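You operate a simulated robot arm through the tools that you are given. There is no shell and no other tool.

You run a simulated robot arm. Do the job below in one go: nothing can be reset, and whatever is moved stays where it is left.

## Task
Put things in order on the top of the drawer chest. At the end: the clear cup from the top of the drawer chest stands where the cream fibre packet (marked "MIXED") stood; the cream fibre packet from the top of the drawer chest stands where the green chalk box stood; the green chalk box from the top of the drawer chest is on the brown taped carton; the brown thinner bottle stands where the clear cup stood; whatever was shut is shut again. Leave all else as you found it, and nothing knocked over.

The check looks at the end state, three seconds after you hand in, the way a careful person would. Anything else that was tipped, shoved, dropped, spilled or broken makes it a failure.

## Robot
A 6-joint arm with a two-finger parallel gripper, fixed in place. Base frame: the origin is on the floor under the middle of its stand, x ahead of it, y to its left, z up. Units: m, rad, N and s.
With the tool pointing down near the work surface it reaches from about 0.16 to 0.64 m from the base axis. Its first joint turns from -1.152 to 1.152 rad. Payload 2.9 kg.
Tool frame: the origin (TCP) lies between the finger pads and is the grasp point; the fingertips stand 0.03 m ahead of it; z points along the fingers, y is the line along which they close. The gripper opens to 0.11 m. The fingers are 0.02 m wide and 0.01 m thick; the gripper's body (0.048 by 0.112 m) begins 0.055 m behind the TCP.
Orientation is told as [roll, pitch, yaw] about the base's x, y, z axes, in that order, counted from this pose: with the fingers straight down and closing along the base's y, the tool's x points along the base's -x, its y along +y and its z along -z.

## Interface
- The arm moves only by the tool step_arm. Its argument "targets" is a list of rows, each an object (a shift or turn left out is 0, a gripper value left out holds the last) with "travel": the shift along the tool's x, y, z in units of 100 mm (1.0 is 100 mm), a list of three; "angular": the turn, a rotation vector about the tool's x, y, z in units of 120 degrees (1.0 is 120 degrees), a list of three. In form: [{"travel": [x, y, z], "angular": [wx, wy, wz]}, ...]. A call has 1 to 20 rows; each row is the pose to reach, as a shift and turn from the pose commanded when the call began, along the tool's axes at that moment. "gripper" is the gripper command, from -1 (fully open) to 1 (shut), values between in proportion, set as the call begins (left out, the last holds). A call with a number of a shift or a turn outside -1 to 1 is refused whole. A row lasts 0.2 s, in which the tool goes at most 0.05 m and 0.15 rad; a call with a longer step from one row to the next is refused whole, and so is a gripper value outside its range. A pose out of reach is approached as far as the arm can. The call stops where the force on the tool passes 40 N (or 10 N more than at its start, if that is more) or the arm is blocked; 0.2 s more then pass. Each finger travels about 0.108 m/s and halts on what it meets, pressing with about 29 N; the grip force reading is that of the motor and also rises with nothing between the fingers. The clock runs only during rows and for 0.2 s after the last one: add rows that repeat a pose to give the fingers time. It gives the time, the measured TCP pose, the force on the tool (base axes), the opening and the grip force at its end, in the units of the frame above (readings bear some noise), with the torque about the TCP (base axes, N m) and any sound that the robot's microphone picked up.
- Cameras (640 x 400 px; columns grow to the right, rows downward): "scene" is fixed at [0.078, 0.44, 1.3738]; the picture's right is [-0.71, -0.70, 0.00], its down [-0.48, 0.48, -0.74] and it looks along [0.52, -0.52, -0.68] (base axes); focal length 348 px, centre (320, 200). "wrist" rides on the gripper at [0.072, 0.017, -0.103] in the tool frame; the picture's right is [-0.23, 0.97, 0.00], its down [-0.76, -0.18, -0.62] and it looks along [-0.61, -0.14, 0.78] (tool axes); focal length 222 px, centre (320, 200). There is no depth. A picture from a camera that has moved, and an enlarged one, comes with that camera's place and axes in the base frame and with its lens.
- capture(camera): a new picture of that camera. No time passes.
- close_up(camera, box): a new picture of the part [left, top, right, bottom] of that camera's present view, enlarged. No time passes.
- finish_job(): hands the job in; it is judged then, once.

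Nothing tells you positions but the pictures and the camera data. Unless the task says otherwise, let go and move clear before handing in.

The tools are called after "Request:" as a command line: name --argument value ..., lists and objects as JSON in quotes. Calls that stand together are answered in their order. step_arm: Moves the arm, as the interface text tells. Its arguments: {"type":"object","properties":{"targets":{"type":"array"},"gripper":{"type":"number"}},"required":["targets"]} The other tools are called the same way: capture (camera) takes a picture; close_up (camera, box) takes an enlarged picture of a part of a camera's view; finish_job () hands the job in.

At the start:

```text
clock: 0.0
eef_pos: [0.3713, -0.0936, 0.9287]
ee_rot: [0.0, 0.0, 0.001]
ft_force: [-0.5, 0.5, -1.2]
moment: [-0.02, 0.0, 0.02]
grip_width: 0.1097
grip_force: 0.1
```

scene: 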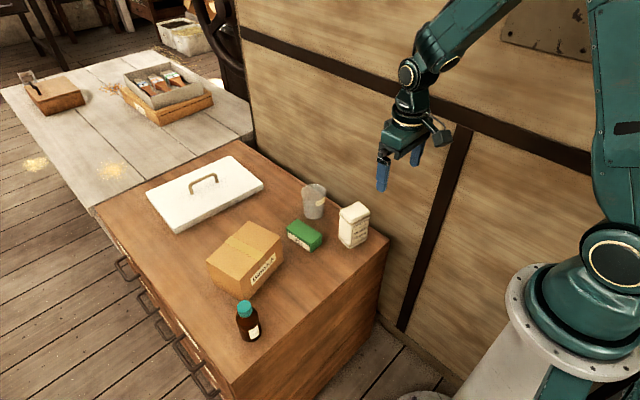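
wrist: 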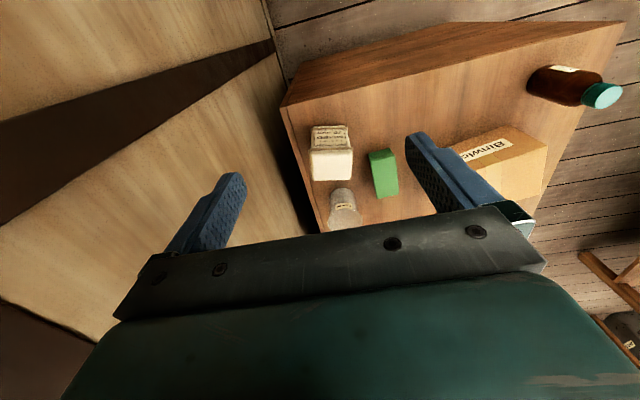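

I see the chest top with a cream packet, a clear cup, a green chalk box, a brown carton, a thinner bottle and a white lidded panel. First I take enlarged pictures to work out their positions.

Request:
close_up --camera "scene" --box '[260, 160, 400, 260]'

Request:
close_up --camera "scene" --box '[180, 210, 340, 360]'

Request:
close_up --camera "scene" --box '[80, 130, 400, 400]'

Request:
close_up --camera "wrist" --box '[260, 20, 640, 240]'

```text
4.00 times, centred on (330, 210) of scene
camera zoom: at [0.078, 0.44, 1.3738], right [-0.71, -0.7, 0.0], down [-0.48, 0.48, -0.74], along [0.52, -0.52, -0.68], focal length 1392 px, centre (280, 160)
```

zoom: 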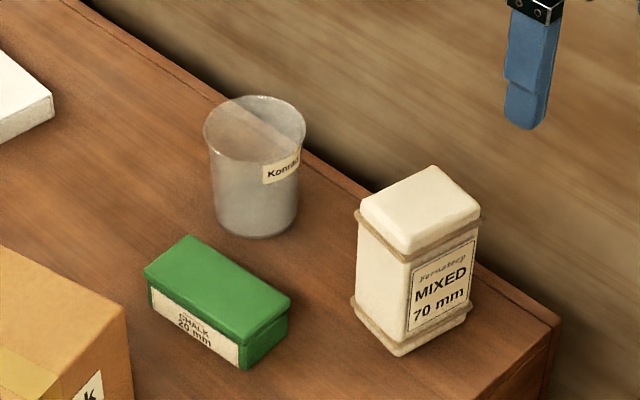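

```text
2.67 times, centred on (260, 285) of scene
camera zoom: at [0.078, 0.44, 1.3738], right [-0.71, -0.7, 0.0], down [-0.48, 0.48, -0.74], along [0.52, -0.52, -0.68], focal length 928 px, centre (480, -27)
```

zoom: 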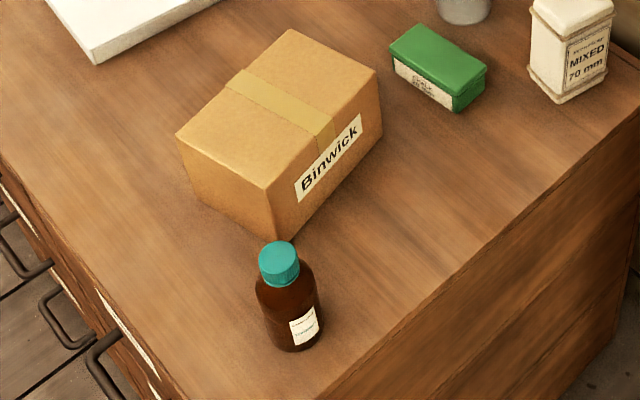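

```text
1.48 times, centred on (240, 265) of scene
camera zoom: at [0.078, 0.44, 1.3738], right [-0.71, -0.7, 0.0], down [-0.48, 0.48, -0.74], along [0.52, -0.52, -0.68], focal length 516 px, centre (438, 104)
```

zoom: 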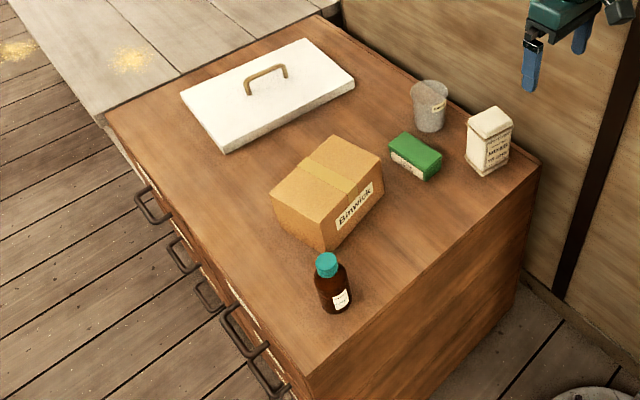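

```text
1.68 times, centred on (450, 130) of wrist
camera zoom: at [0.2987, -0.0771, 1.0323], right [0.23, 0.97, 0.0], down [0.76, -0.18, 0.62], along [0.61, -0.14, -0.78], focal length 374 px, centre (101, 318)
```

zoom: 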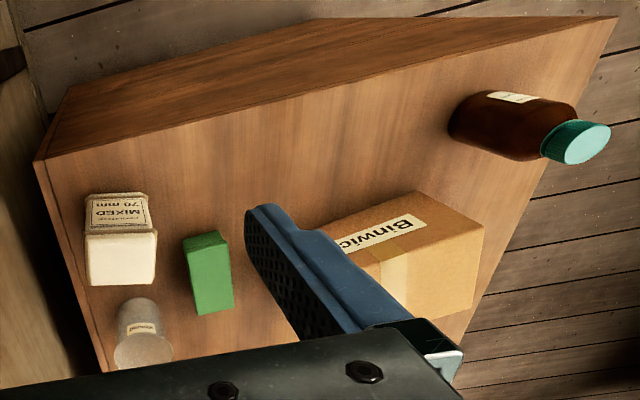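

The scene view puts the chest top near z≈0.61, with everything within about 0.64 m of the base. I'll back the arm up and raise it for a clearer wrist view, so I can triangulate the objects.

Request:
step_arm --targets '[{"travel": [0.17, 0.17, -0.17]}, {"travel": [0.33, 0.33, -0.33]}, {"travel": [0.5, 0.5, -0.5]}, {"travel": [0.67, 0.67, -0.67]}, {"travel": [0.83, 0.83, -0.83]}, {"travel": [1.0, 1.0, -1.0]}, {"travel": [1.0, 1.0, -1.0]}]' --gripper -1

Request:
capture --camera "wrist"

Request:
capture --camera "scene"

Request:
close_up --camera "scene" --box '[215, 280, 279, 360]'

```text
clock: 1.6
eef_pos: [0.2727, 0.0076, 1.0304]
ee_rot: [0.0, -0.001, 0.002]
ft_force: [0.7, -1.0, 0.5]
moment: [0.0, -0.01, 0.0]
grip_width: 0.1098
grip_force: 0.0
```

```text
taken
camera wrist: at [0.2002, 0.023, 1.1334], right [0.23, 0.97, 0.0], down [0.76, -0.18, 0.62], along [0.61, -0.14, -0.78], focal length 222 px, centre (320, 200)
```

wrist: 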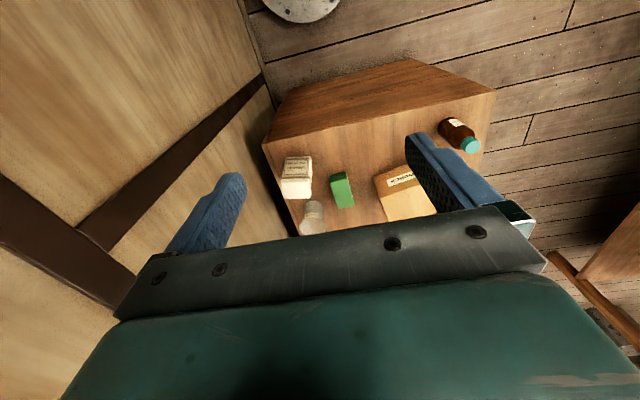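

```text
taken
```

scene: 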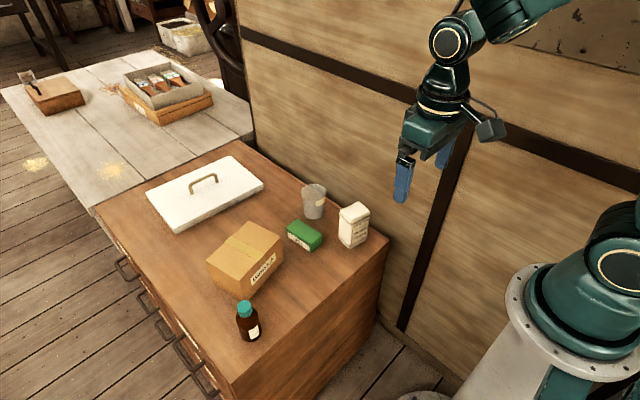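

```text
5.00 times, centred on (247, 320) of scene
camera zoom: at [0.078, 0.44, 1.3738], right [-0.71, -0.7, 0.0], down [-0.48, 0.48, -0.74], along [0.52, -0.52, -0.68], focal length 1740 px, centre (685, -400)
```

zoom: 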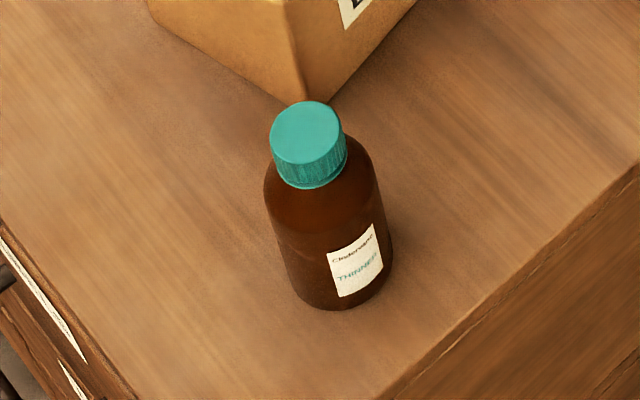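

The bottle is labelled THINNER, and the layout is unchanged. I'll zoom the wrist view to triangulate more precisely.

Request:
close_up --camera "wrist" --box '[260, 140, 388, 240]'

Request:
close_up --camera "wrist" --box '[360, 100, 500, 230]'

Request:
close_up --camera "scene" --box '[330, 190, 394, 260]'

Request:
close_up --camera "scene" --box '[275, 175, 339, 255]'

Request:
close_up --camera "scene" --box '[195, 210, 295, 310]'

```text
4.00 times, centred on (324, 190) of wrist
camera zoom: at [0.2002, 0.023, 1.1334], right [0.23, 0.97, 0.0], down [0.76, -0.18, 0.62], along [0.61, -0.14, -0.78], focal length 888 px, centre (304, 240)
```

zoom: 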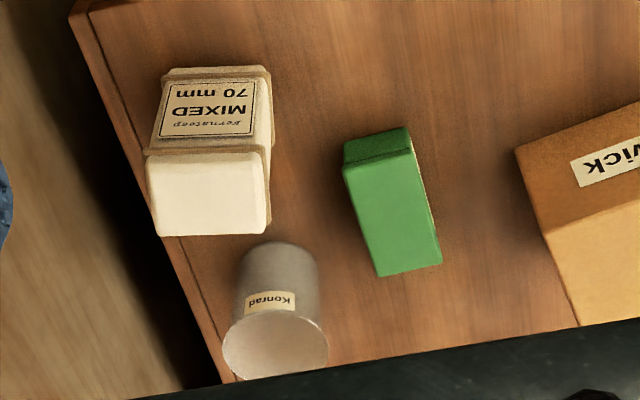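

```text
3.08 times, centred on (430, 165) of wrist
camera zoom: at [0.2002, 0.023, 1.1334], right [0.23, 0.97, 0.0], down [0.76, -0.18, 0.62], along [0.61, -0.14, -0.78], focal length 684 px, centre (-18, 308)
```

zoom: 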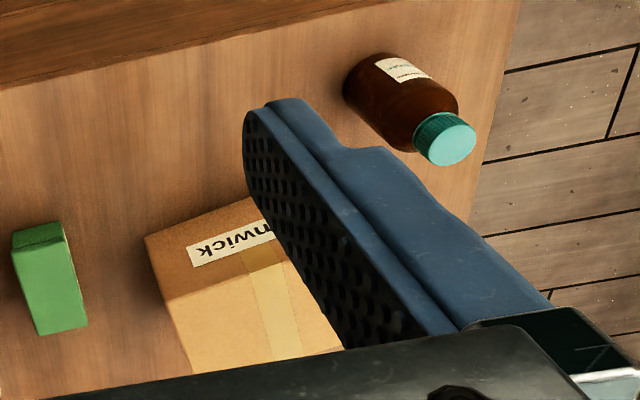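

```text
5.71 times, centred on (362, 225) of scene
camera zoom: at [0.078, 0.44, 1.3738], right [-0.71, -0.7, 0.0], down [-0.48, 0.48, -0.74], along [0.52, -0.52, -0.68], focal length 1988 px, centre (80, 57)
```

zoom: 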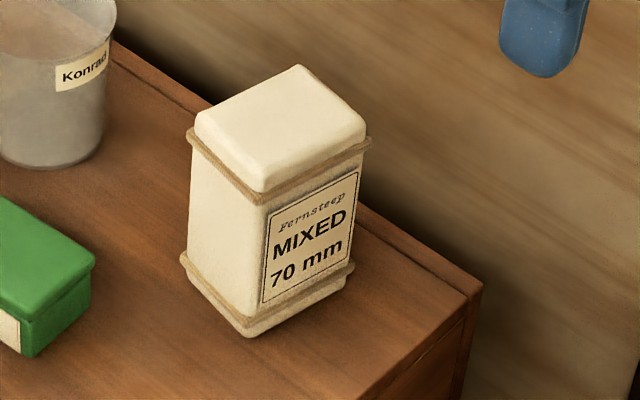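

```text
5.00 times, centred on (307, 215) of scene
camera zoom: at [0.078, 0.44, 1.3738], right [-0.71, -0.7, 0.0], down [-0.48, 0.48, -0.74], along [0.52, -0.52, -0.68], focal length 1740 px, centre (385, 125)
```

zoom: 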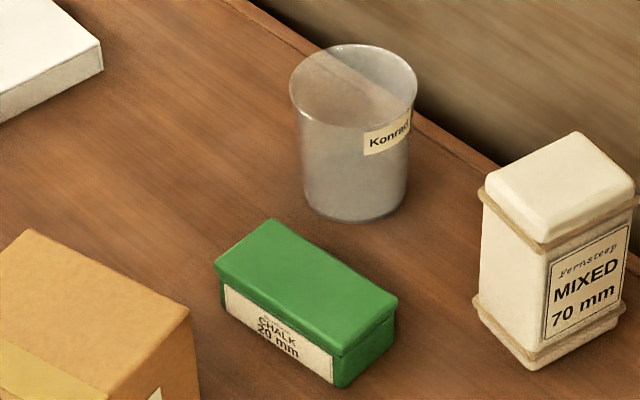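

```text
4.00 times, centred on (245, 260) of scene
camera zoom: at [0.078, 0.44, 1.3738], right [-0.71, -0.7, 0.0], down [-0.48, 0.48, -0.74], along [0.52, -0.52, -0.68], focal length 1392 px, centre (620, -40)
```

zoom: 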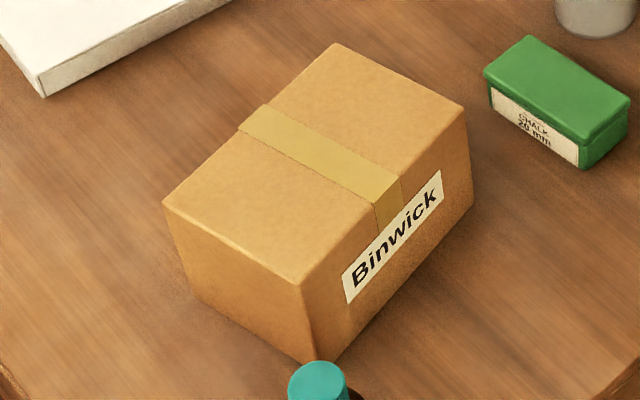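

Triangulation gives the following positions:

| Object | x, y (m) | Top z (m) | Notes |
|---|---|---|---|
| Chest top | – | ≈0.603 | – |
| Chalk box | (0.580, -0.003) | 0.639 | yaw ≈4° |
| Packet | (0.479, -0.099) | 0.718 | yaw ≈-10° |
| Cup | (0.641, -0.102) | 0.683 | – |
| Carton | (0.602, 0.177) | 0.699 | yaw ≈12.5° |
| Bottle | (0.462, 0.278) | 0.714 | – |

The order is chalk to carton, packet to the chalk spot, cup to the packet spot, bottle to the cup spot. I start by moving above the chalk box.

Request:
step_arm --targets '[{"travel": [-0.25, -0.01, 0.17]}, {"travel": [-0.5, -0.02, 0.35]}, {"travel": [-0.75, -0.03, 0.52]}, {"travel": [-1.0, -0.04, 0.7]}]' --gripper -1

Request:
step_arm --targets '[{"travel": [-0.25, -0.01, 0.17]}, {"travel": [-0.5, -0.02, 0.35]}, {"travel": [-0.75, -0.03, 0.52]}, {"travel": [-1.0, -0.04, 0.7]}]' --gripper -0.3

Request:
step_arm --targets '[{"travel": [-0.25, -0.01, 0.17], "angular": [0, 0, -0.01]}, {"travel": [-0.5, -0.02, 0.35], "angular": [0, 0, -0.02]}, {"travel": [-0.75, -0.03, 0.52], "angular": [0, 0, -0.03]}, {"travel": [-1.0, -0.03, 0.7], "angular": [0, 0, -0.033]}, {"travel": [-1.0, -0.03, 0.7], "angular": [0, 0, -0.033]}]' --gripper -0.3

Request:
capture --camera "wrist"

Request:
capture --camera "scene"

```text
clock: 2.6
eef_pos: [0.3712, 0.004, 0.9574]
ee_rot: [-0.001, 0.0, 0.001]
ft_force: [-0.3, -0.4, -0.5]
moment: [0.0, 0.02, 0.03]
grip_width: 0.1102
grip_force: 0.1
```

```text
clock: 3.6
eef_pos: [0.4714, -0.0022, 0.8907]
ee_rot: [0.0, -0.002, 0.0]
ft_force: [-0.5, 0.6, -0.5]
moment: [-0.03, 0.0, 0.01]
grip_width: 0.0712
grip_force: 0.1
```

```text
clock: 4.8
eef_pos: [0.5726, -0.0035, 0.8178]
ee_rot: [0.002, 0.0, 0.07]
ft_force: [-0.3, 0.7, -0.3]
moment: [0.04, -0.01, 0.01]
grip_width: 0.0715
grip_force: 0.1
```

```text
taken
camera wrist: at [0.4975, 0.0075, 0.9211], right [0.16, 0.99, 0.0], down [0.77, -0.12, 0.62], along [0.62, -0.1, -0.78], focal length 222 px, centre (320, 200)
```

wrist: 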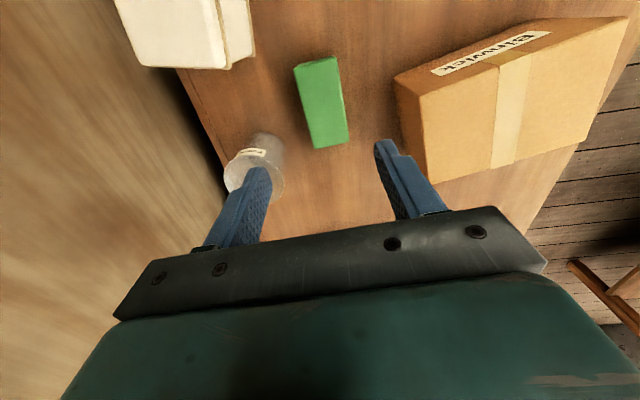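

```text
taken
```

scene: 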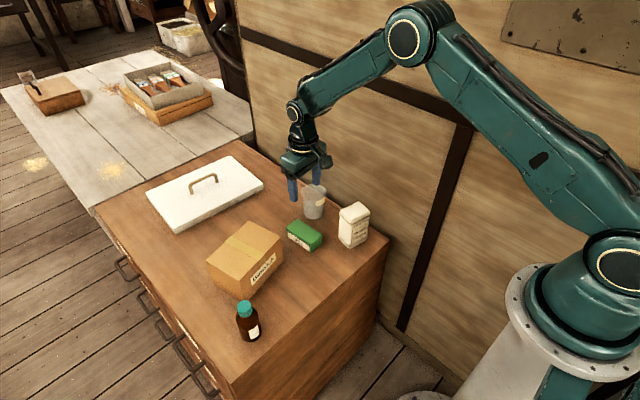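

Request:
close_up --camera "wrist" --box '[216, 40, 376, 200]'

Request:
close_up --camera "scene" --box '[270, 140, 350, 260]'

```text
2.50 times, centred on (296, 120) of wrist
camera zoom: at [0.4975, 0.0075, 0.9211], right [0.16, 0.99, 0.0], down [0.77, -0.12, 0.62], along [0.62, -0.1, -0.78], focal length 555 px, centre (380, 400)
```

zoom: 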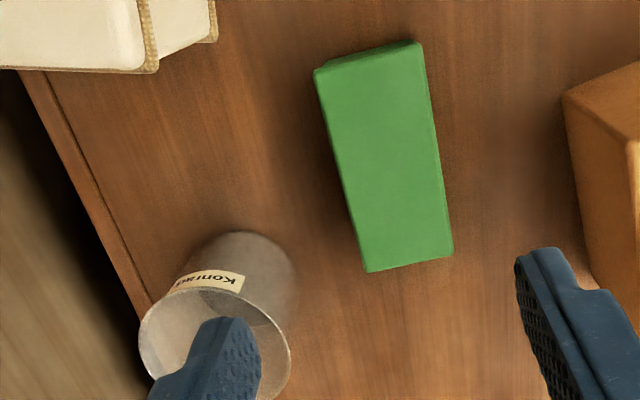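

```text
3.33 times, centred on (310, 200) of scene
camera zoom: at [0.0781, 0.44, 1.3738], right [-0.71, -0.7, 0.0], down [-0.48, 0.48, -0.74], along [0.52, -0.52, -0.68], focal length 1160 px, centre (353, 200)
```

zoom: 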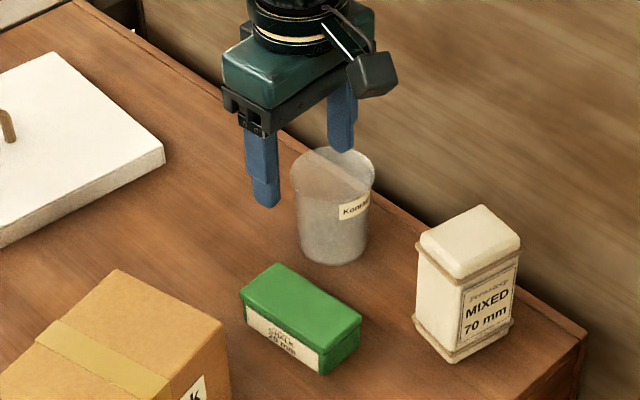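

The closer view puts the chalk centre at (0.580, 0.000). The gripper is opened to 7 cm and sits about 1 cm short, so I correct that and go down halfway.

Request:
step_arm --targets '[{"travel": [-0.098, 0.034, 0.2]}, {"travel": [-0.098, 0.034, 0.5]}, {"travel": [-0.098, 0.034, 0.8]}, {"travel": [-0.098, 0.034, 1.0]}, {"travel": [-0.098, 0.034, 1.0]}]' --gripper -0.3

Request:
close_up --camera "scene" --box '[260, 160, 380, 280]'

Request:
capture --camera "wrist"

```text
clock: 6.0
eef_pos: [0.5815, 0.0003, 0.719]
ee_rot: [0.0, -0.002, 0.072]
ft_force: [0.8, -0.3, 0.1]
moment: [0.0, 0.01, -0.03]
grip_width: 0.0715
grip_force: 0.0
```

```text
3.33 times, centred on (320, 220) of scene
camera zoom: at [0.078, 0.44, 1.3738], right [-0.71, -0.7, 0.0], down [-0.48, 0.48, -0.74], along [0.52, -0.52, -0.68], focal length 1160 px, centre (320, 133)
```

zoom: 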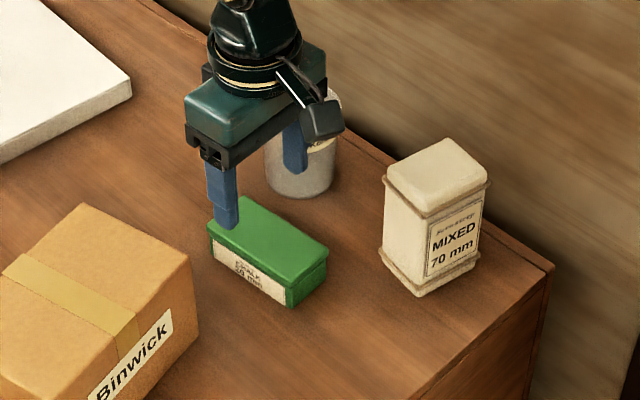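

```text
taken
camera wrist: at [0.5072, 0.0128, 0.8219], right [0.16, 0.99, 0.0], down [0.77, -0.12, 0.62], along [0.62, -0.1, -0.78], focal length 222 px, centre (320, 200)
```

wrist: 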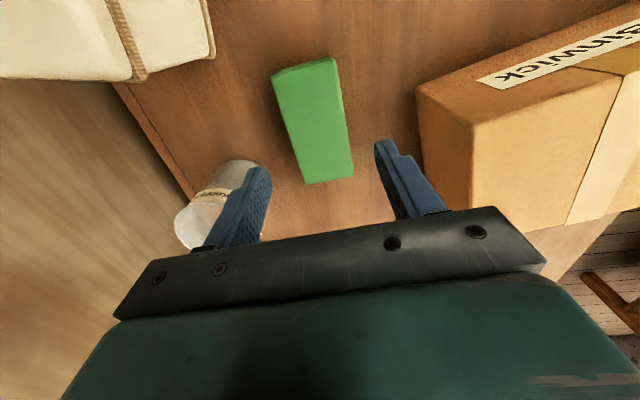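

Alignment over the chalk box looks right. I lower the rest of the way, then close.

Request:
step_arm --targets '[{"travel": [0, -0.01, 0.2]}, {"travel": [0, -0.01, 0.4]}, {"travel": [0, -0.01, 0.6]}, {"travel": [0, -0.01, 0.72]}, {"travel": [0, -0.01, 0.785]}, {"travel": [0, -0.01, 0.785]}]' --gripper -0.3

Request:
close_up --camera "scene" --box '[260, 160, 380, 280]'

```text
clock: 7.4
eef_pos: [0.5813, -0.0021, 0.6399]
ee_rot: [0.001, 0.001, 0.07]
ft_force: [0.9, 0.9, -0.1]
moment: [0.01, 0.05, 0.02]
grip_width: 0.0715
grip_force: 0.2
```

```text
3.33 times, centred on (320, 220) of scene
camera zoom: at [0.078, 0.44, 1.3738], right [-0.71, -0.7, 0.0], down [-0.48, 0.48, -0.74], along [0.52, -0.52, -0.68], focal length 1160 px, centre (320, 133)
```

zoom: 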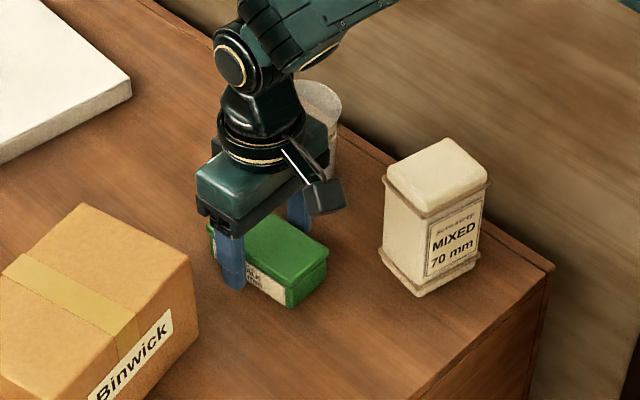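

The fingers straddle the chalk box just above the chest top. I close, then lift slightly to check the hold.

Request:
step_arm --targets '[{"travel": [0, 0, 0]}, {"travel": [0, 0, 0]}, {"travel": [0, 0, 0]}, {"travel": [0, 0, 0]}]' --gripper 0.5

Request:
step_arm --targets '[{"travel": [0, 0, -0.1]}, {"travel": [0, 0, -0.3]}, {"travel": [0, 0, -0.5]}, {"travel": [0, 0, -0.5]}]'

Request:
close_up --camera "scene" --box '[260, 160, 380, 280]'

Request:
capture --camera "wrist"

```text
clock: 8.4
eef_pos: [0.5811, -0.0008, 0.6396]
ee_rot: [0.0, -0.001, 0.068]
ft_force: [0.0, 0.3, 1.1]
moment: [0.05, -0.01, 0.01]
grip_width: 0.0497
grip_force: 29.7
```

```text
clock: 9.4
eef_pos: [0.5827, -0.0034, 0.6903]
ee_rot: [-0.001, -0.001, 0.07]
ft_force: [-1.1, 0.6, -1.5]
moment: [0.04, -0.01, -0.07]
grip_width: 0.0497
grip_force: 29.3
```

```text
3.33 times, centred on (320, 220) of scene
camera zoom: at [0.0781, 0.44, 1.3738], right [-0.71, -0.7, 0.0], down [-0.48, 0.48, -0.74], along [0.52, -0.52, -0.68], focal length 1160 px, centre (320, 133)
```

zoom: 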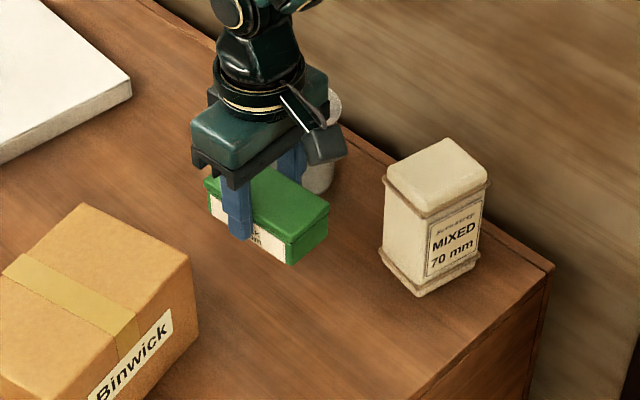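

```text
taken
camera wrist: at [0.5091, 0.008, 0.7946], right [0.16, 0.99, 0.0], down [0.77, -0.12, 0.62], along [0.62, -0.1, -0.78], focal length 222 px, centre (320, 200)
```

wrist: 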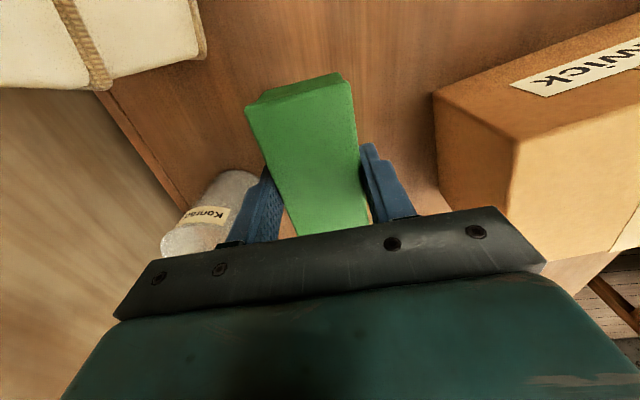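

The chalk box is held level in the gripper. I lift well above the carton top (0.699), then carry it over and line its yaw up with the carton.

Request:
step_arm --targets '[{"travel": [0, 0, -0.3]}, {"travel": [0, 0, -0.6]}, {"travel": [0, 0, -0.9]}, {"travel": [0, 0, -1.0]}]'

Request:
step_arm --targets '[{"travel": [-0.03, 0.18, 0]}, {"travel": [-0.07, 0.4, 0]}, {"travel": [-0.11, 0.62, 0]}, {"travel": [-0.15, 0.8, 0]}, {"travel": [-0.165, 0.9, 0]}, {"travel": [-0.165, 0.9, 0]}]'

Request:
step_arm --targets '[{"travel": [-0.03, 0.18, 0], "angular": [0, 0, -0.014]}, {"travel": [-0.07, 0.4, 0], "angular": [0, 0, -0.03]}, {"travel": [-0.11, 0.62, 0], "angular": [0, 0, -0.05]}, {"travel": [-0.15, 0.8, 0], "angular": [0, 0, -0.065]}, {"travel": [-0.166, 0.888, 0], "angular": [0, 0, -0.071]}, {"travel": [-0.166, 0.888, 0], "angular": [0, 0, -0.071]}]'

Request:
capture --camera "scene"

Request:
capture --camera "wrist"

Request:
close_up --camera "scene" --box '[190, 140, 310, 300]'

```text
clock: 10.4
eef_pos: [0.5838, -0.0015, 0.7899]
ee_rot: [-0.001, 0.0, 0.069]
ft_force: [0.5, 0.0, -0.7]
moment: [0.0, 0.01, 0.01]
grip_width: 0.0494
grip_force: 29.0
```

```text
clock: 11.8
eef_pos: [0.5912, 0.0888, 0.7895]
ee_rot: [-0.001, -0.001, 0.07]
ft_force: [0.8, -0.6, -2.0]
moment: [0.01, 0.0, 0.0]
grip_width: 0.0494
grip_force: 29.2
```

```text
clock: 13.2
eef_pos: [0.6016, 0.1797, 0.7902]
ee_rot: [0.0, -0.001, 0.215]
ft_force: [0.0, -0.2, -1.3]
moment: [0.01, -0.03, 0.04]
grip_width: 0.0494
grip_force: 29.0
```

```text
taken
```

scene: 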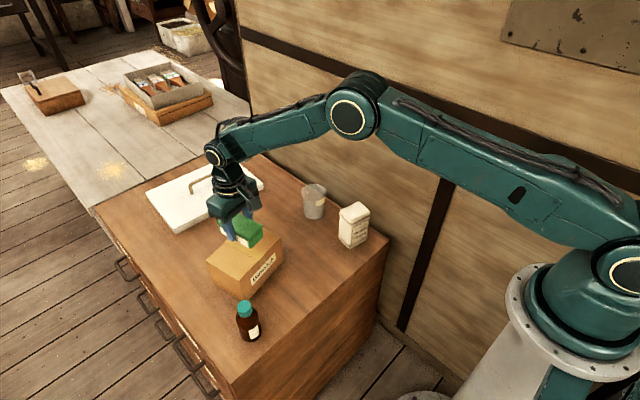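

```text
taken
camera wrist: at [0.527, 0.1788, 0.8933], right [0.01, 1.0, 0.0], down [0.78, -0.01, 0.62], along [0.62, -0.01, -0.78], focal length 222 px, centre (320, 200)
```

wrist: 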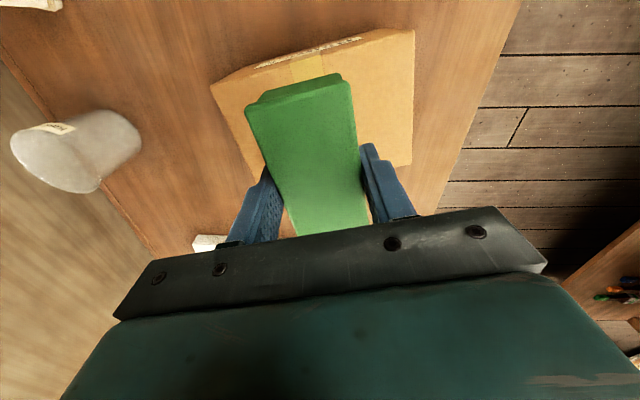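

```text
2.50 times, centred on (250, 220) of scene
camera zoom: at [0.0781, 0.44, 1.3738], right [-0.71, -0.7, 0.0], down [-0.48, 0.48, -0.74], along [0.52, -0.52, -0.68], focal length 870 px, centre (495, 150)
```

zoom: 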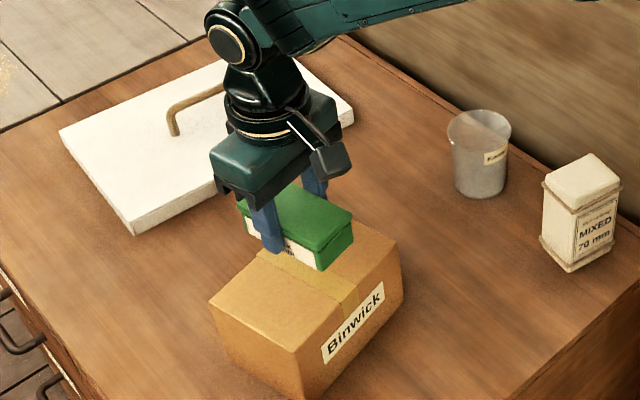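

The gripper is centred over the carton, and the carton corners agree with my earlier estimate. I lower gently and watch the force.

Request:
step_arm --targets '[{"travel": [-0.03, 0, 0.15]}, {"travel": [-0.03, 0, 0.3]}, {"travel": [-0.03, 0, 0.42]}, {"travel": [-0.03, 0, 0.49]}, {"travel": [-0.03, 0, 0.515]}, {"travel": [-0.03, 0, 0.515]}]'

Request:
close_up --camera "scene" --box '[190, 180, 310, 300]'

```text
clock: 14.6
eef_pos: [0.6036, 0.1809, 0.7397]
ee_rot: [-0.001, -0.001, 0.219]
ft_force: [-2.3, 0.2, 6.8]
moment: [-0.02, 0.31, -0.04]
grip_width: 0.0497
grip_force: 28.9
```

```text
3.33 times, centred on (250, 240) of scene
camera zoom: at [0.0779, 0.44, 1.3738], right [-0.71, -0.7, 0.0], down [-0.48, 0.48, -0.74], along [0.52, -0.52, -0.68], focal length 1160 px, centre (553, 67)
```

zoom: 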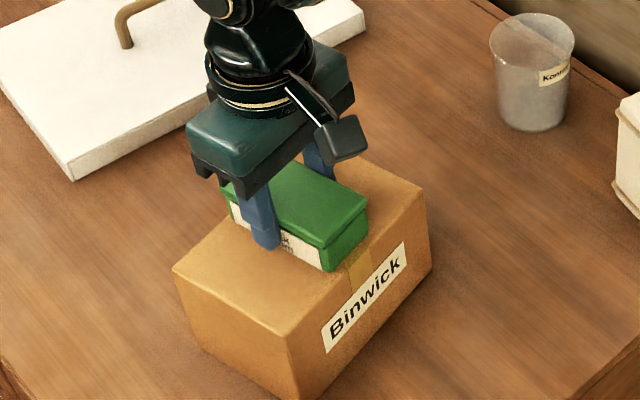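

A 7 N upward force shows the chalk box is resting on the carton. I open a little and rise straight up.

Request:
step_arm --targets '[{"travel": [0, 0, -0.01]}, {"travel": [0, 0, -0.01]}, {"travel": [0, 0, -0.01]}]' --gripper -0.3

Request:
step_arm --targets '[{"travel": [0, 0, -0.1]}, {"travel": [0, 0, -0.3]}, {"travel": [0, 0, -0.6]}, {"travel": [0, 0, -0.9]}, {"travel": [0, 0, -1.0]}]'

Request:
close_up --camera "scene" --box '[190, 180, 310, 300]'

Request:
capture --camera "wrist"

```text
clock: 15.4
eef_pos: [0.6046, 0.1806, 0.7403]
ee_rot: [-0.002, -0.001, 0.218]
ft_force: [0.6, 0.2, 0.1]
moment: [-0.02, -0.02, 0.02]
grip_width: 0.0716
grip_force: 0.1
```

```text
clock: 16.6
eef_pos: [0.6049, 0.1802, 0.8381]
ee_rot: [0.001, 0.001, 0.218]
ft_force: [-0.4, -0.2, -0.2]
moment: [0.02, 0.0, 0.01]
grip_width: 0.0713
grip_force: 0.1
```

```text
3.33 times, centred on (250, 240) of scene
camera zoom: at [0.078, 0.44, 1.3738], right [-0.71, -0.7, 0.0], down [-0.48, 0.48, -0.74], along [0.52, -0.52, -0.68], focal length 1160 px, centre (553, 67)
```

zoom: 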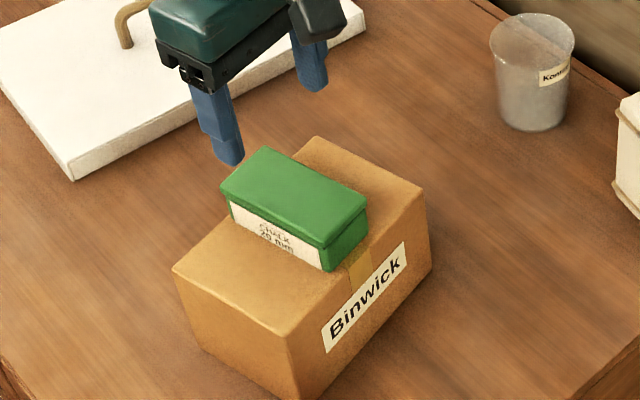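

```text
taken
camera wrist: at [0.5303, 0.1801, 0.9421], right [0.01, 1.0, 0.0], down [0.78, -0.01, 0.62], along [0.62, -0.01, -0.78], focal length 222 px, centre (320, 200)
```

wrist: 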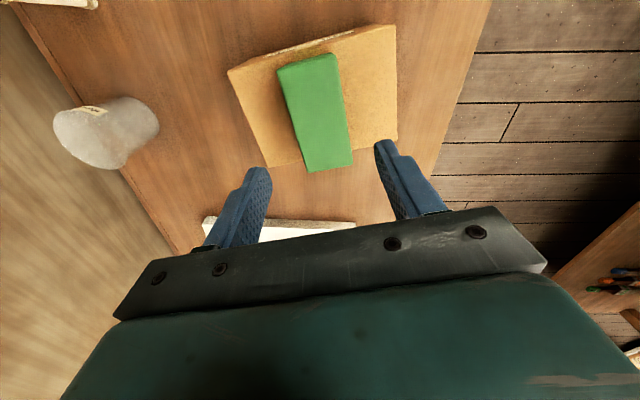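

The chalk box sits squarely on the carton. Next is the packet, so I move over to it with the gripper fully open and turn to its yaw.

Request:
step_arm --targets '[{"travel": [0.12, -0.16, 0]}, {"travel": [0.3, -0.41, 0]}, {"travel": [0.48, -0.66, 0]}, {"travel": [0.6, -0.82, 0]}]'

Request:
step_arm --targets '[{"travel": [0.18, -0.25, 0]}, {"travel": [0.36, -0.5, 0]}, {"travel": [0.54, -0.73, 0]}, {"travel": [0.6, -0.82, 0]}]' --gripper -1

Request:
step_arm --targets '[{"travel": [0.15, -0.2, 0], "angular": [0, 0, 0.05]}, {"travel": [0.31, -0.4, 0], "angular": [0, 0, 0.1]}, {"travel": [0.47, -0.6, 0], "angular": [0, 0, 0.14]}, {"travel": [0.619, -0.804, 0], "angular": [0, 0, 0.187]}, {"travel": [0.619, -0.804, 0], "angular": [0, 0, 0.187]}]' --gripper -1

Request:
capture --camera "wrist"

Request:
close_up --camera "scene" --box '[280, 120, 440, 260]'

```text
clock: 17.6
eef_pos: [0.563, 0.0849, 0.8352]
ee_rot: [-0.002, 0.001, 0.219]
ft_force: [-0.2, -0.7, -0.3]
moment: [0.02, 0.03, 0.03]
grip_width: 0.0714
grip_force: 0.0
```

```text
clock: 18.6
eef_pos: [0.5211, -0.0059, 0.8384]
ee_rot: [-0.001, 0.0, 0.218]
ft_force: [0.0, -0.4, 0.4]
moment: [0.03, -0.02, 0.02]
grip_width: 0.1099
grip_force: 0.0
```

```text
clock: 19.8
eef_pos: [0.4802, -0.0965, 0.839]
ee_rot: [0.001, 0.002, -0.176]
ft_force: [0.3, 0.5, 0.8]
moment: [-0.02, -0.05, -0.02]
grip_width: 0.1098
grip_force: 0.0
```

```text
taken
camera wrist: at [0.4103, -0.0674, 0.9432], right [0.39, 0.92, 0.0], down [0.72, -0.31, 0.62], along [0.57, -0.25, -0.78], focal length 222 px, centre (320, 200)
```

wrist: 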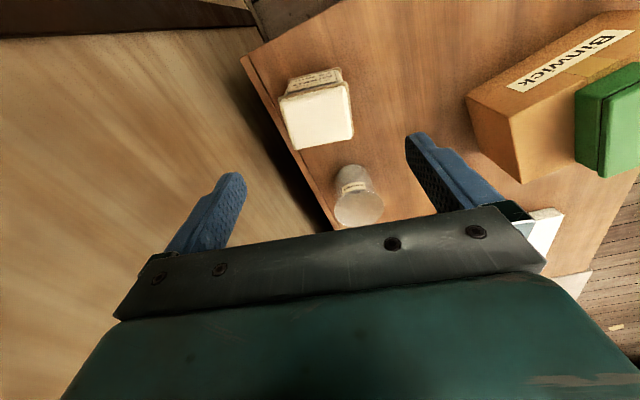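

```text
2.86 times, centred on (360, 190) of scene
camera zoom: at [0.0781, 0.44, 1.3738], right [-0.71, -0.7, 0.0], down [-0.48, 0.48, -0.74], along [0.52, -0.52, -0.68], focal length 994 px, centre (206, 229)
```

zoom: 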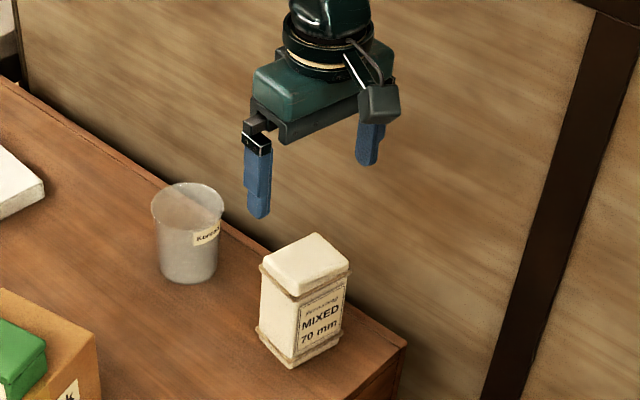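

Request:
close_up --camera "wrist" --box '[240, 50, 400, 240]'

Request:
close_up --camera "wrist" --box '[270, 60, 366, 120]'

```text
2.11 times, centred on (320, 145) of wrist
camera zoom: at [0.4103, -0.0674, 0.9432], right [0.39, 0.92, 0.0], down [0.72, -0.31, 0.62], along [0.57, -0.25, -0.78], focal length 468 px, centre (320, 316)
```

zoom: 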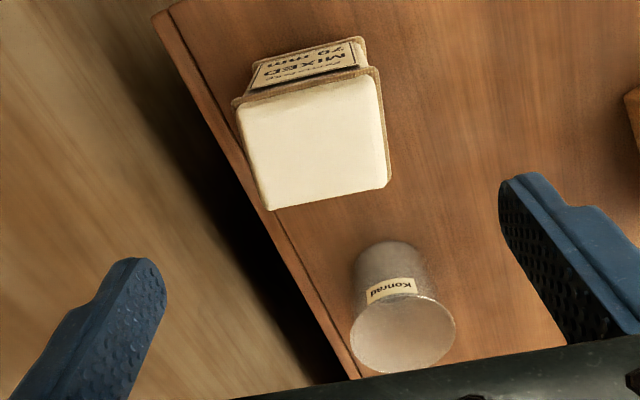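

```text
6.67 times, centred on (318, 90) of wrist
camera zoom: at [0.4103, -0.0674, 0.9432], right [0.39, 0.92, 0.0], down [0.72, -0.31, 0.62], along [0.57, -0.25, -0.78], focal length 1481 px, centre (333, 933)
```

zoom: 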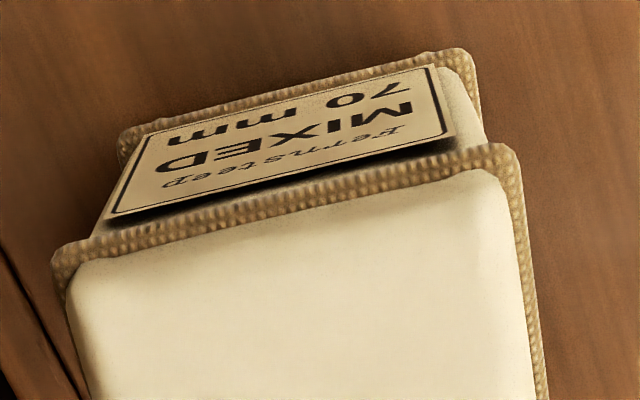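

The closer view gives the packet at (0.481, -0.099), yaw about -11°, roughly 6.4 by 5.2 cm. I correct by a few millimetres and go down around its upper half.

Request:
step_arm --targets '[{"travel": [-0.028, -0.02, 0.2], "angular": [0, 0, 0.01]}, {"travel": [-0.028, -0.02, 0.45], "angular": [0, 0, 0.01]}, {"travel": [-0.028, -0.02, 0.7], "angular": [0, 0, 0.01]}, {"travel": [-0.028, -0.02, 0.9], "angular": [0, 0, 0.01]}, {"travel": [-0.028, -0.02, 0.9], "angular": [0, 0, 0.01]}]' --gripper -1

Request:
close_up --camera "scene" --box '[290, 140, 410, 260]'

Request:
capture --camera "wrist"

```text
clock: 21.0
eef_pos: [0.4817, -0.1006, 0.7517]
ee_rot: [-0.001, 0.001, -0.195]
ft_force: [0.2, 0.2, 0.1]
moment: [-0.01, 0.03, -0.01]
grip_width: 0.11
grip_force: 0.1
```

```text
3.33 times, centred on (350, 200) of scene
camera zoom: at [0.078, 0.44, 1.3738], right [-0.71, -0.7, 0.0], down [-0.48, 0.48, -0.74], along [0.52, -0.52, -0.68], focal length 1160 px, centre (220, 200)
```

zoom: 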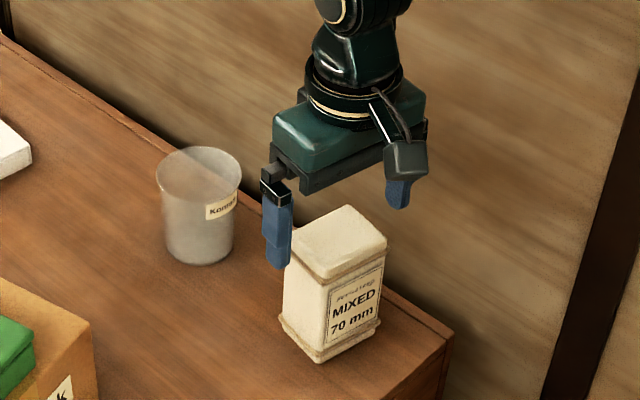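

```text
taken
camera wrist: at [0.413, -0.0703, 0.8539], right [0.41, 0.91, 0.0], down [0.71, -0.32, 0.62], along [0.57, -0.26, -0.78], focal length 222 px, centre (320, 200)
```

wrist: 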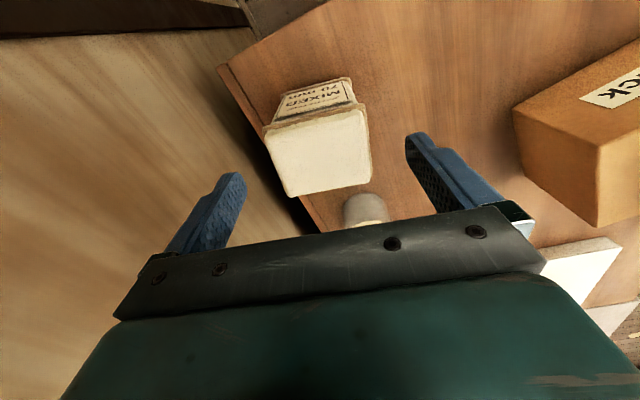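

The fingers straddle the packet evenly. I lower to the grasp height and close.

Request:
step_arm --targets '[{"travel": [0, 0.015, 0.2]}, {"travel": [0, 0.015, 0.4]}, {"travel": [0, 0.015, 0.6]}, {"travel": [0, 0.015, 0.74]}, {"travel": [0, 0.015, 0.78]}, {"travel": [0, 0.015, 0.78]}]' --gripper -1

Request:
step_arm --targets '[{"travel": [0, 0, 0]}, {"travel": [0, 0, 0]}, {"travel": [0, 0, 0]}, {"travel": [0, 0, 0]}]' --gripper 0.0

Request:
close_up --camera "scene" --box '[290, 140, 410, 260]'

```text
clock: 22.4
eef_pos: [0.4814, -0.0986, 0.6709]
ee_rot: [0.0, -0.001, -0.195]
ft_force: [-0.2, 0.1, 0.2]
moment: [-0.01, 0.02, 0.01]
grip_width: 0.11
grip_force: 0.0
```

```text
clock: 23.4
eef_pos: [0.4815, -0.0993, 0.6702]
ee_rot: [0.001, 0.001, -0.195]
ft_force: [0.4, 0.4, -0.4]
moment: [0.02, -0.05, 0.01]
grip_width: 0.0697
grip_force: 28.8
```

```text
3.33 times, centred on (350, 200) of scene
camera zoom: at [0.0781, 0.44, 1.3738], right [-0.71, -0.7, 0.0], down [-0.48, 0.48, -0.74], along [0.52, -0.52, -0.68], focal length 1160 px, centre (220, 200)
```

zoom: 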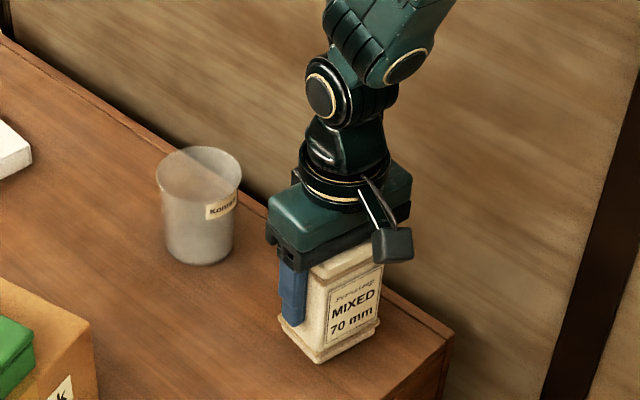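

The packet is gripped at 7 cm width. I lift it and carry it to the chalk spot, straightening its yaw on the way.

Request:
step_arm --targets '[{"travel": [0, 0, -0.1]}, {"travel": [0, 0, -0.3]}, {"travel": [0, 0, -0.55]}, {"travel": [0, 0, -0.8]}, {"travel": [0, 0, -0.9]}]'

Request:
step_arm --targets '[{"travel": [-0.1, 0.14, 0]}, {"travel": [-0.2, 0.3, 0]}, {"travel": [-0.3, 0.45, 0]}, {"travel": [-0.39, 0.58, 0]}, {"travel": [-0.39, 0.58, 0]}]'

Request:
step_arm --targets '[{"travel": [-0.1, 0.14, 0], "angular": [0, 0, -0.025]}, {"travel": [-0.2, 0.3, 0], "angular": [0, 0, -0.05]}, {"travel": [-0.3, 0.45, 0], "angular": [0, 0, -0.075]}, {"travel": [-0.395, 0.581, 0], "angular": [0, 0, -0.095]}, {"travel": [-0.395, 0.581, 0], "angular": [0, 0, -0.095]}]'

Request:
capture --camera "wrist"

Request:
close_up --camera "scene" --box '[250, 130, 410, 270]'

```text
clock: 24.6
eef_pos: [0.4835, -0.097, 0.762]
ee_rot: [0.0, 0.0, -0.196]
ft_force: [-1.2, 0.2, -2.3]
moment: [0.01, -0.02, 0.0]
grip_width: 0.0698
grip_force: 29.1
```

```text
clock: 25.8
eef_pos: [0.5341, -0.0497, 0.761]
ee_rot: [0.001, 0.001, -0.196]
ft_force: [-0.8, 1.5, -1.8]
moment: [0.02, -0.02, 0.0]
grip_width: 0.0698
grip_force: 28.9
```

```text
clock: 27.0
eef_pos: [0.5817, 0.0008, 0.7631]
ee_rot: [0.003, 0.0, 0.005]
ft_force: [0.5, 0.3, -2.9]
moment: [-0.01, 0.0, 0.02]
grip_width: 0.07
grip_force: 29.2
```

```text
taken
camera wrist: at [0.5093, 0.0157, 0.8668], right [0.22, 0.97, 0.0], down [0.76, -0.17, 0.62], along [0.61, -0.14, -0.78], focal length 222 px, centre (320, 200)
```

wrist: 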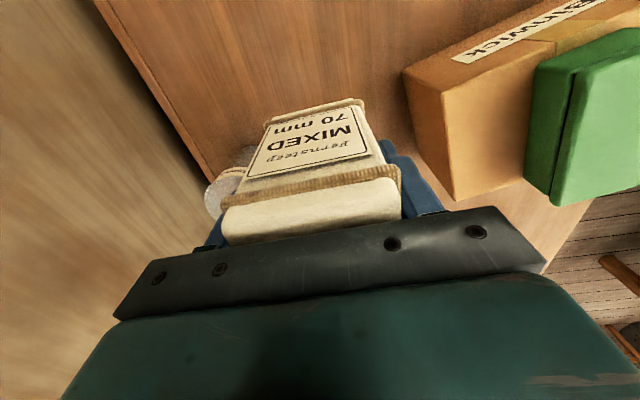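

```text
2.86 times, centred on (330, 200) of scene
camera zoom: at [0.0781, 0.44, 1.3738], right [-0.71, -0.7, 0.0], down [-0.48, 0.48, -0.74], along [0.52, -0.52, -0.68], focal length 994 px, centre (291, 200)
```

zoom: 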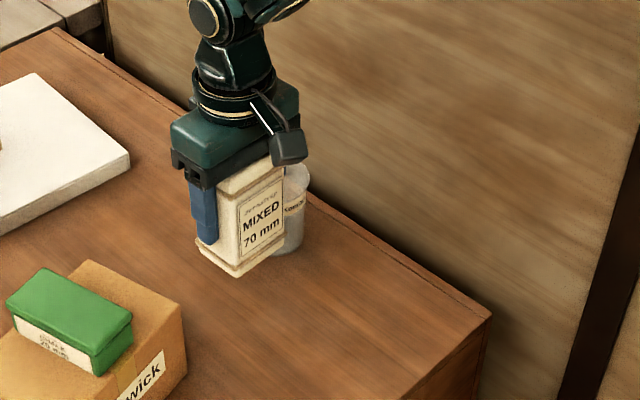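

The packet hangs upright over the chalk spot. I lower it gently to the chest top.

Request:
step_arm --targets '[{"travel": [0.013, 0.01, 0.2]}, {"travel": [0.013, 0.01, 0.4]}, {"travel": [0.013, 0.01, 0.6]}, {"travel": [0.013, 0.01, 0.76]}, {"travel": [0.013, 0.01, 0.85]}, {"travel": [0.013, 0.01, 0.895]}, {"travel": [0.013, 0.01, 0.895]}]'

Request:
close_up --camera "scene" --box '[250, 130, 410, 270]'

```text
clock: 28.6
eef_pos: [0.5825, 0.0019, 0.6747]
ee_rot: [0.0, 0.0, 0.003]
ft_force: [-0.7, 0.9, -1.4]
moment: [0.05, -0.01, 0.0]
grip_width: 0.0698
grip_force: 29.0
```

```text
2.86 times, centred on (330, 200) of scene
camera zoom: at [0.0781, 0.44, 1.3738], right [-0.71, -0.7, 0.0], down [-0.48, 0.48, -0.74], along [0.52, -0.52, -0.68], focal length 994 px, centre (291, 200)
```

zoom: 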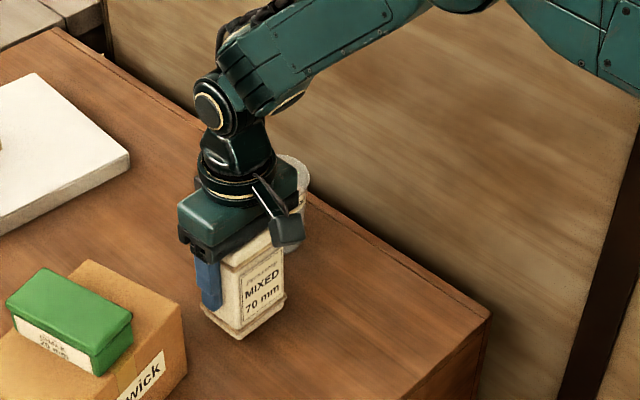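

No contact yet, so a few millimetres remain. I keep lowering in small steps.

Request:
step_arm --targets '[{"travel": [0, 0, 0.015]}, {"travel": [0, 0, 0.03]}, {"travel": [0, 0, 0.03]}]'

```text
clock: 29.4
eef_pos: [0.5811, 0.0008, 0.6702]
ee_rot: [0.001, -0.002, 0.003]
ft_force: [-0.1, -0.5, -0.9]
moment: [-0.02, 0.0, -0.01]
grip_width: 0.0701
grip_force: 28.7
```

Request:
step_arm --targets '[{"travel": [0, 0, 0.01]}, {"travel": [0, 0, 0.015]}, {"travel": [0, 0, 0.015]}]'

Request:
close_up --camera "scene" --box '[280, 180, 360, 250]'

```text
clock: 30.2
eef_pos: [0.5827, 0.0004, 0.6694]
ee_rot: [0.0, -0.005, 0.005]
ft_force: [-7.8, 0.4, 24.6]
moment: [-0.02, 0.32, 0.13]
grip_width: 0.07
grip_force: 29.1
```

```text
5.71 times, centred on (320, 215) of scene
camera zoom: at [0.0775, 0.44, 1.3738], right [-0.71, -0.7, 0.0], down [-0.48, 0.48, -0.74], along [0.52, -0.52, -0.68], focal length 1988 px, centre (320, 114)
```

zoom: 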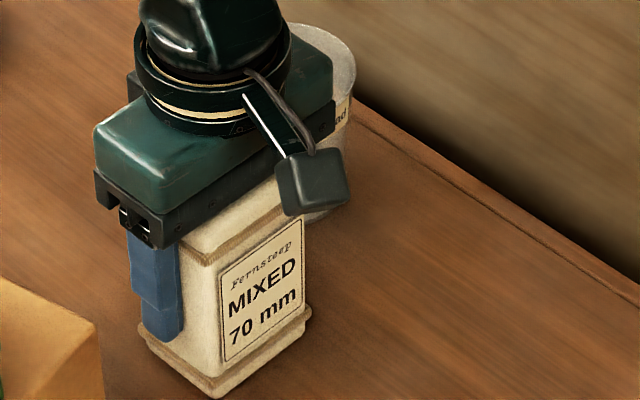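

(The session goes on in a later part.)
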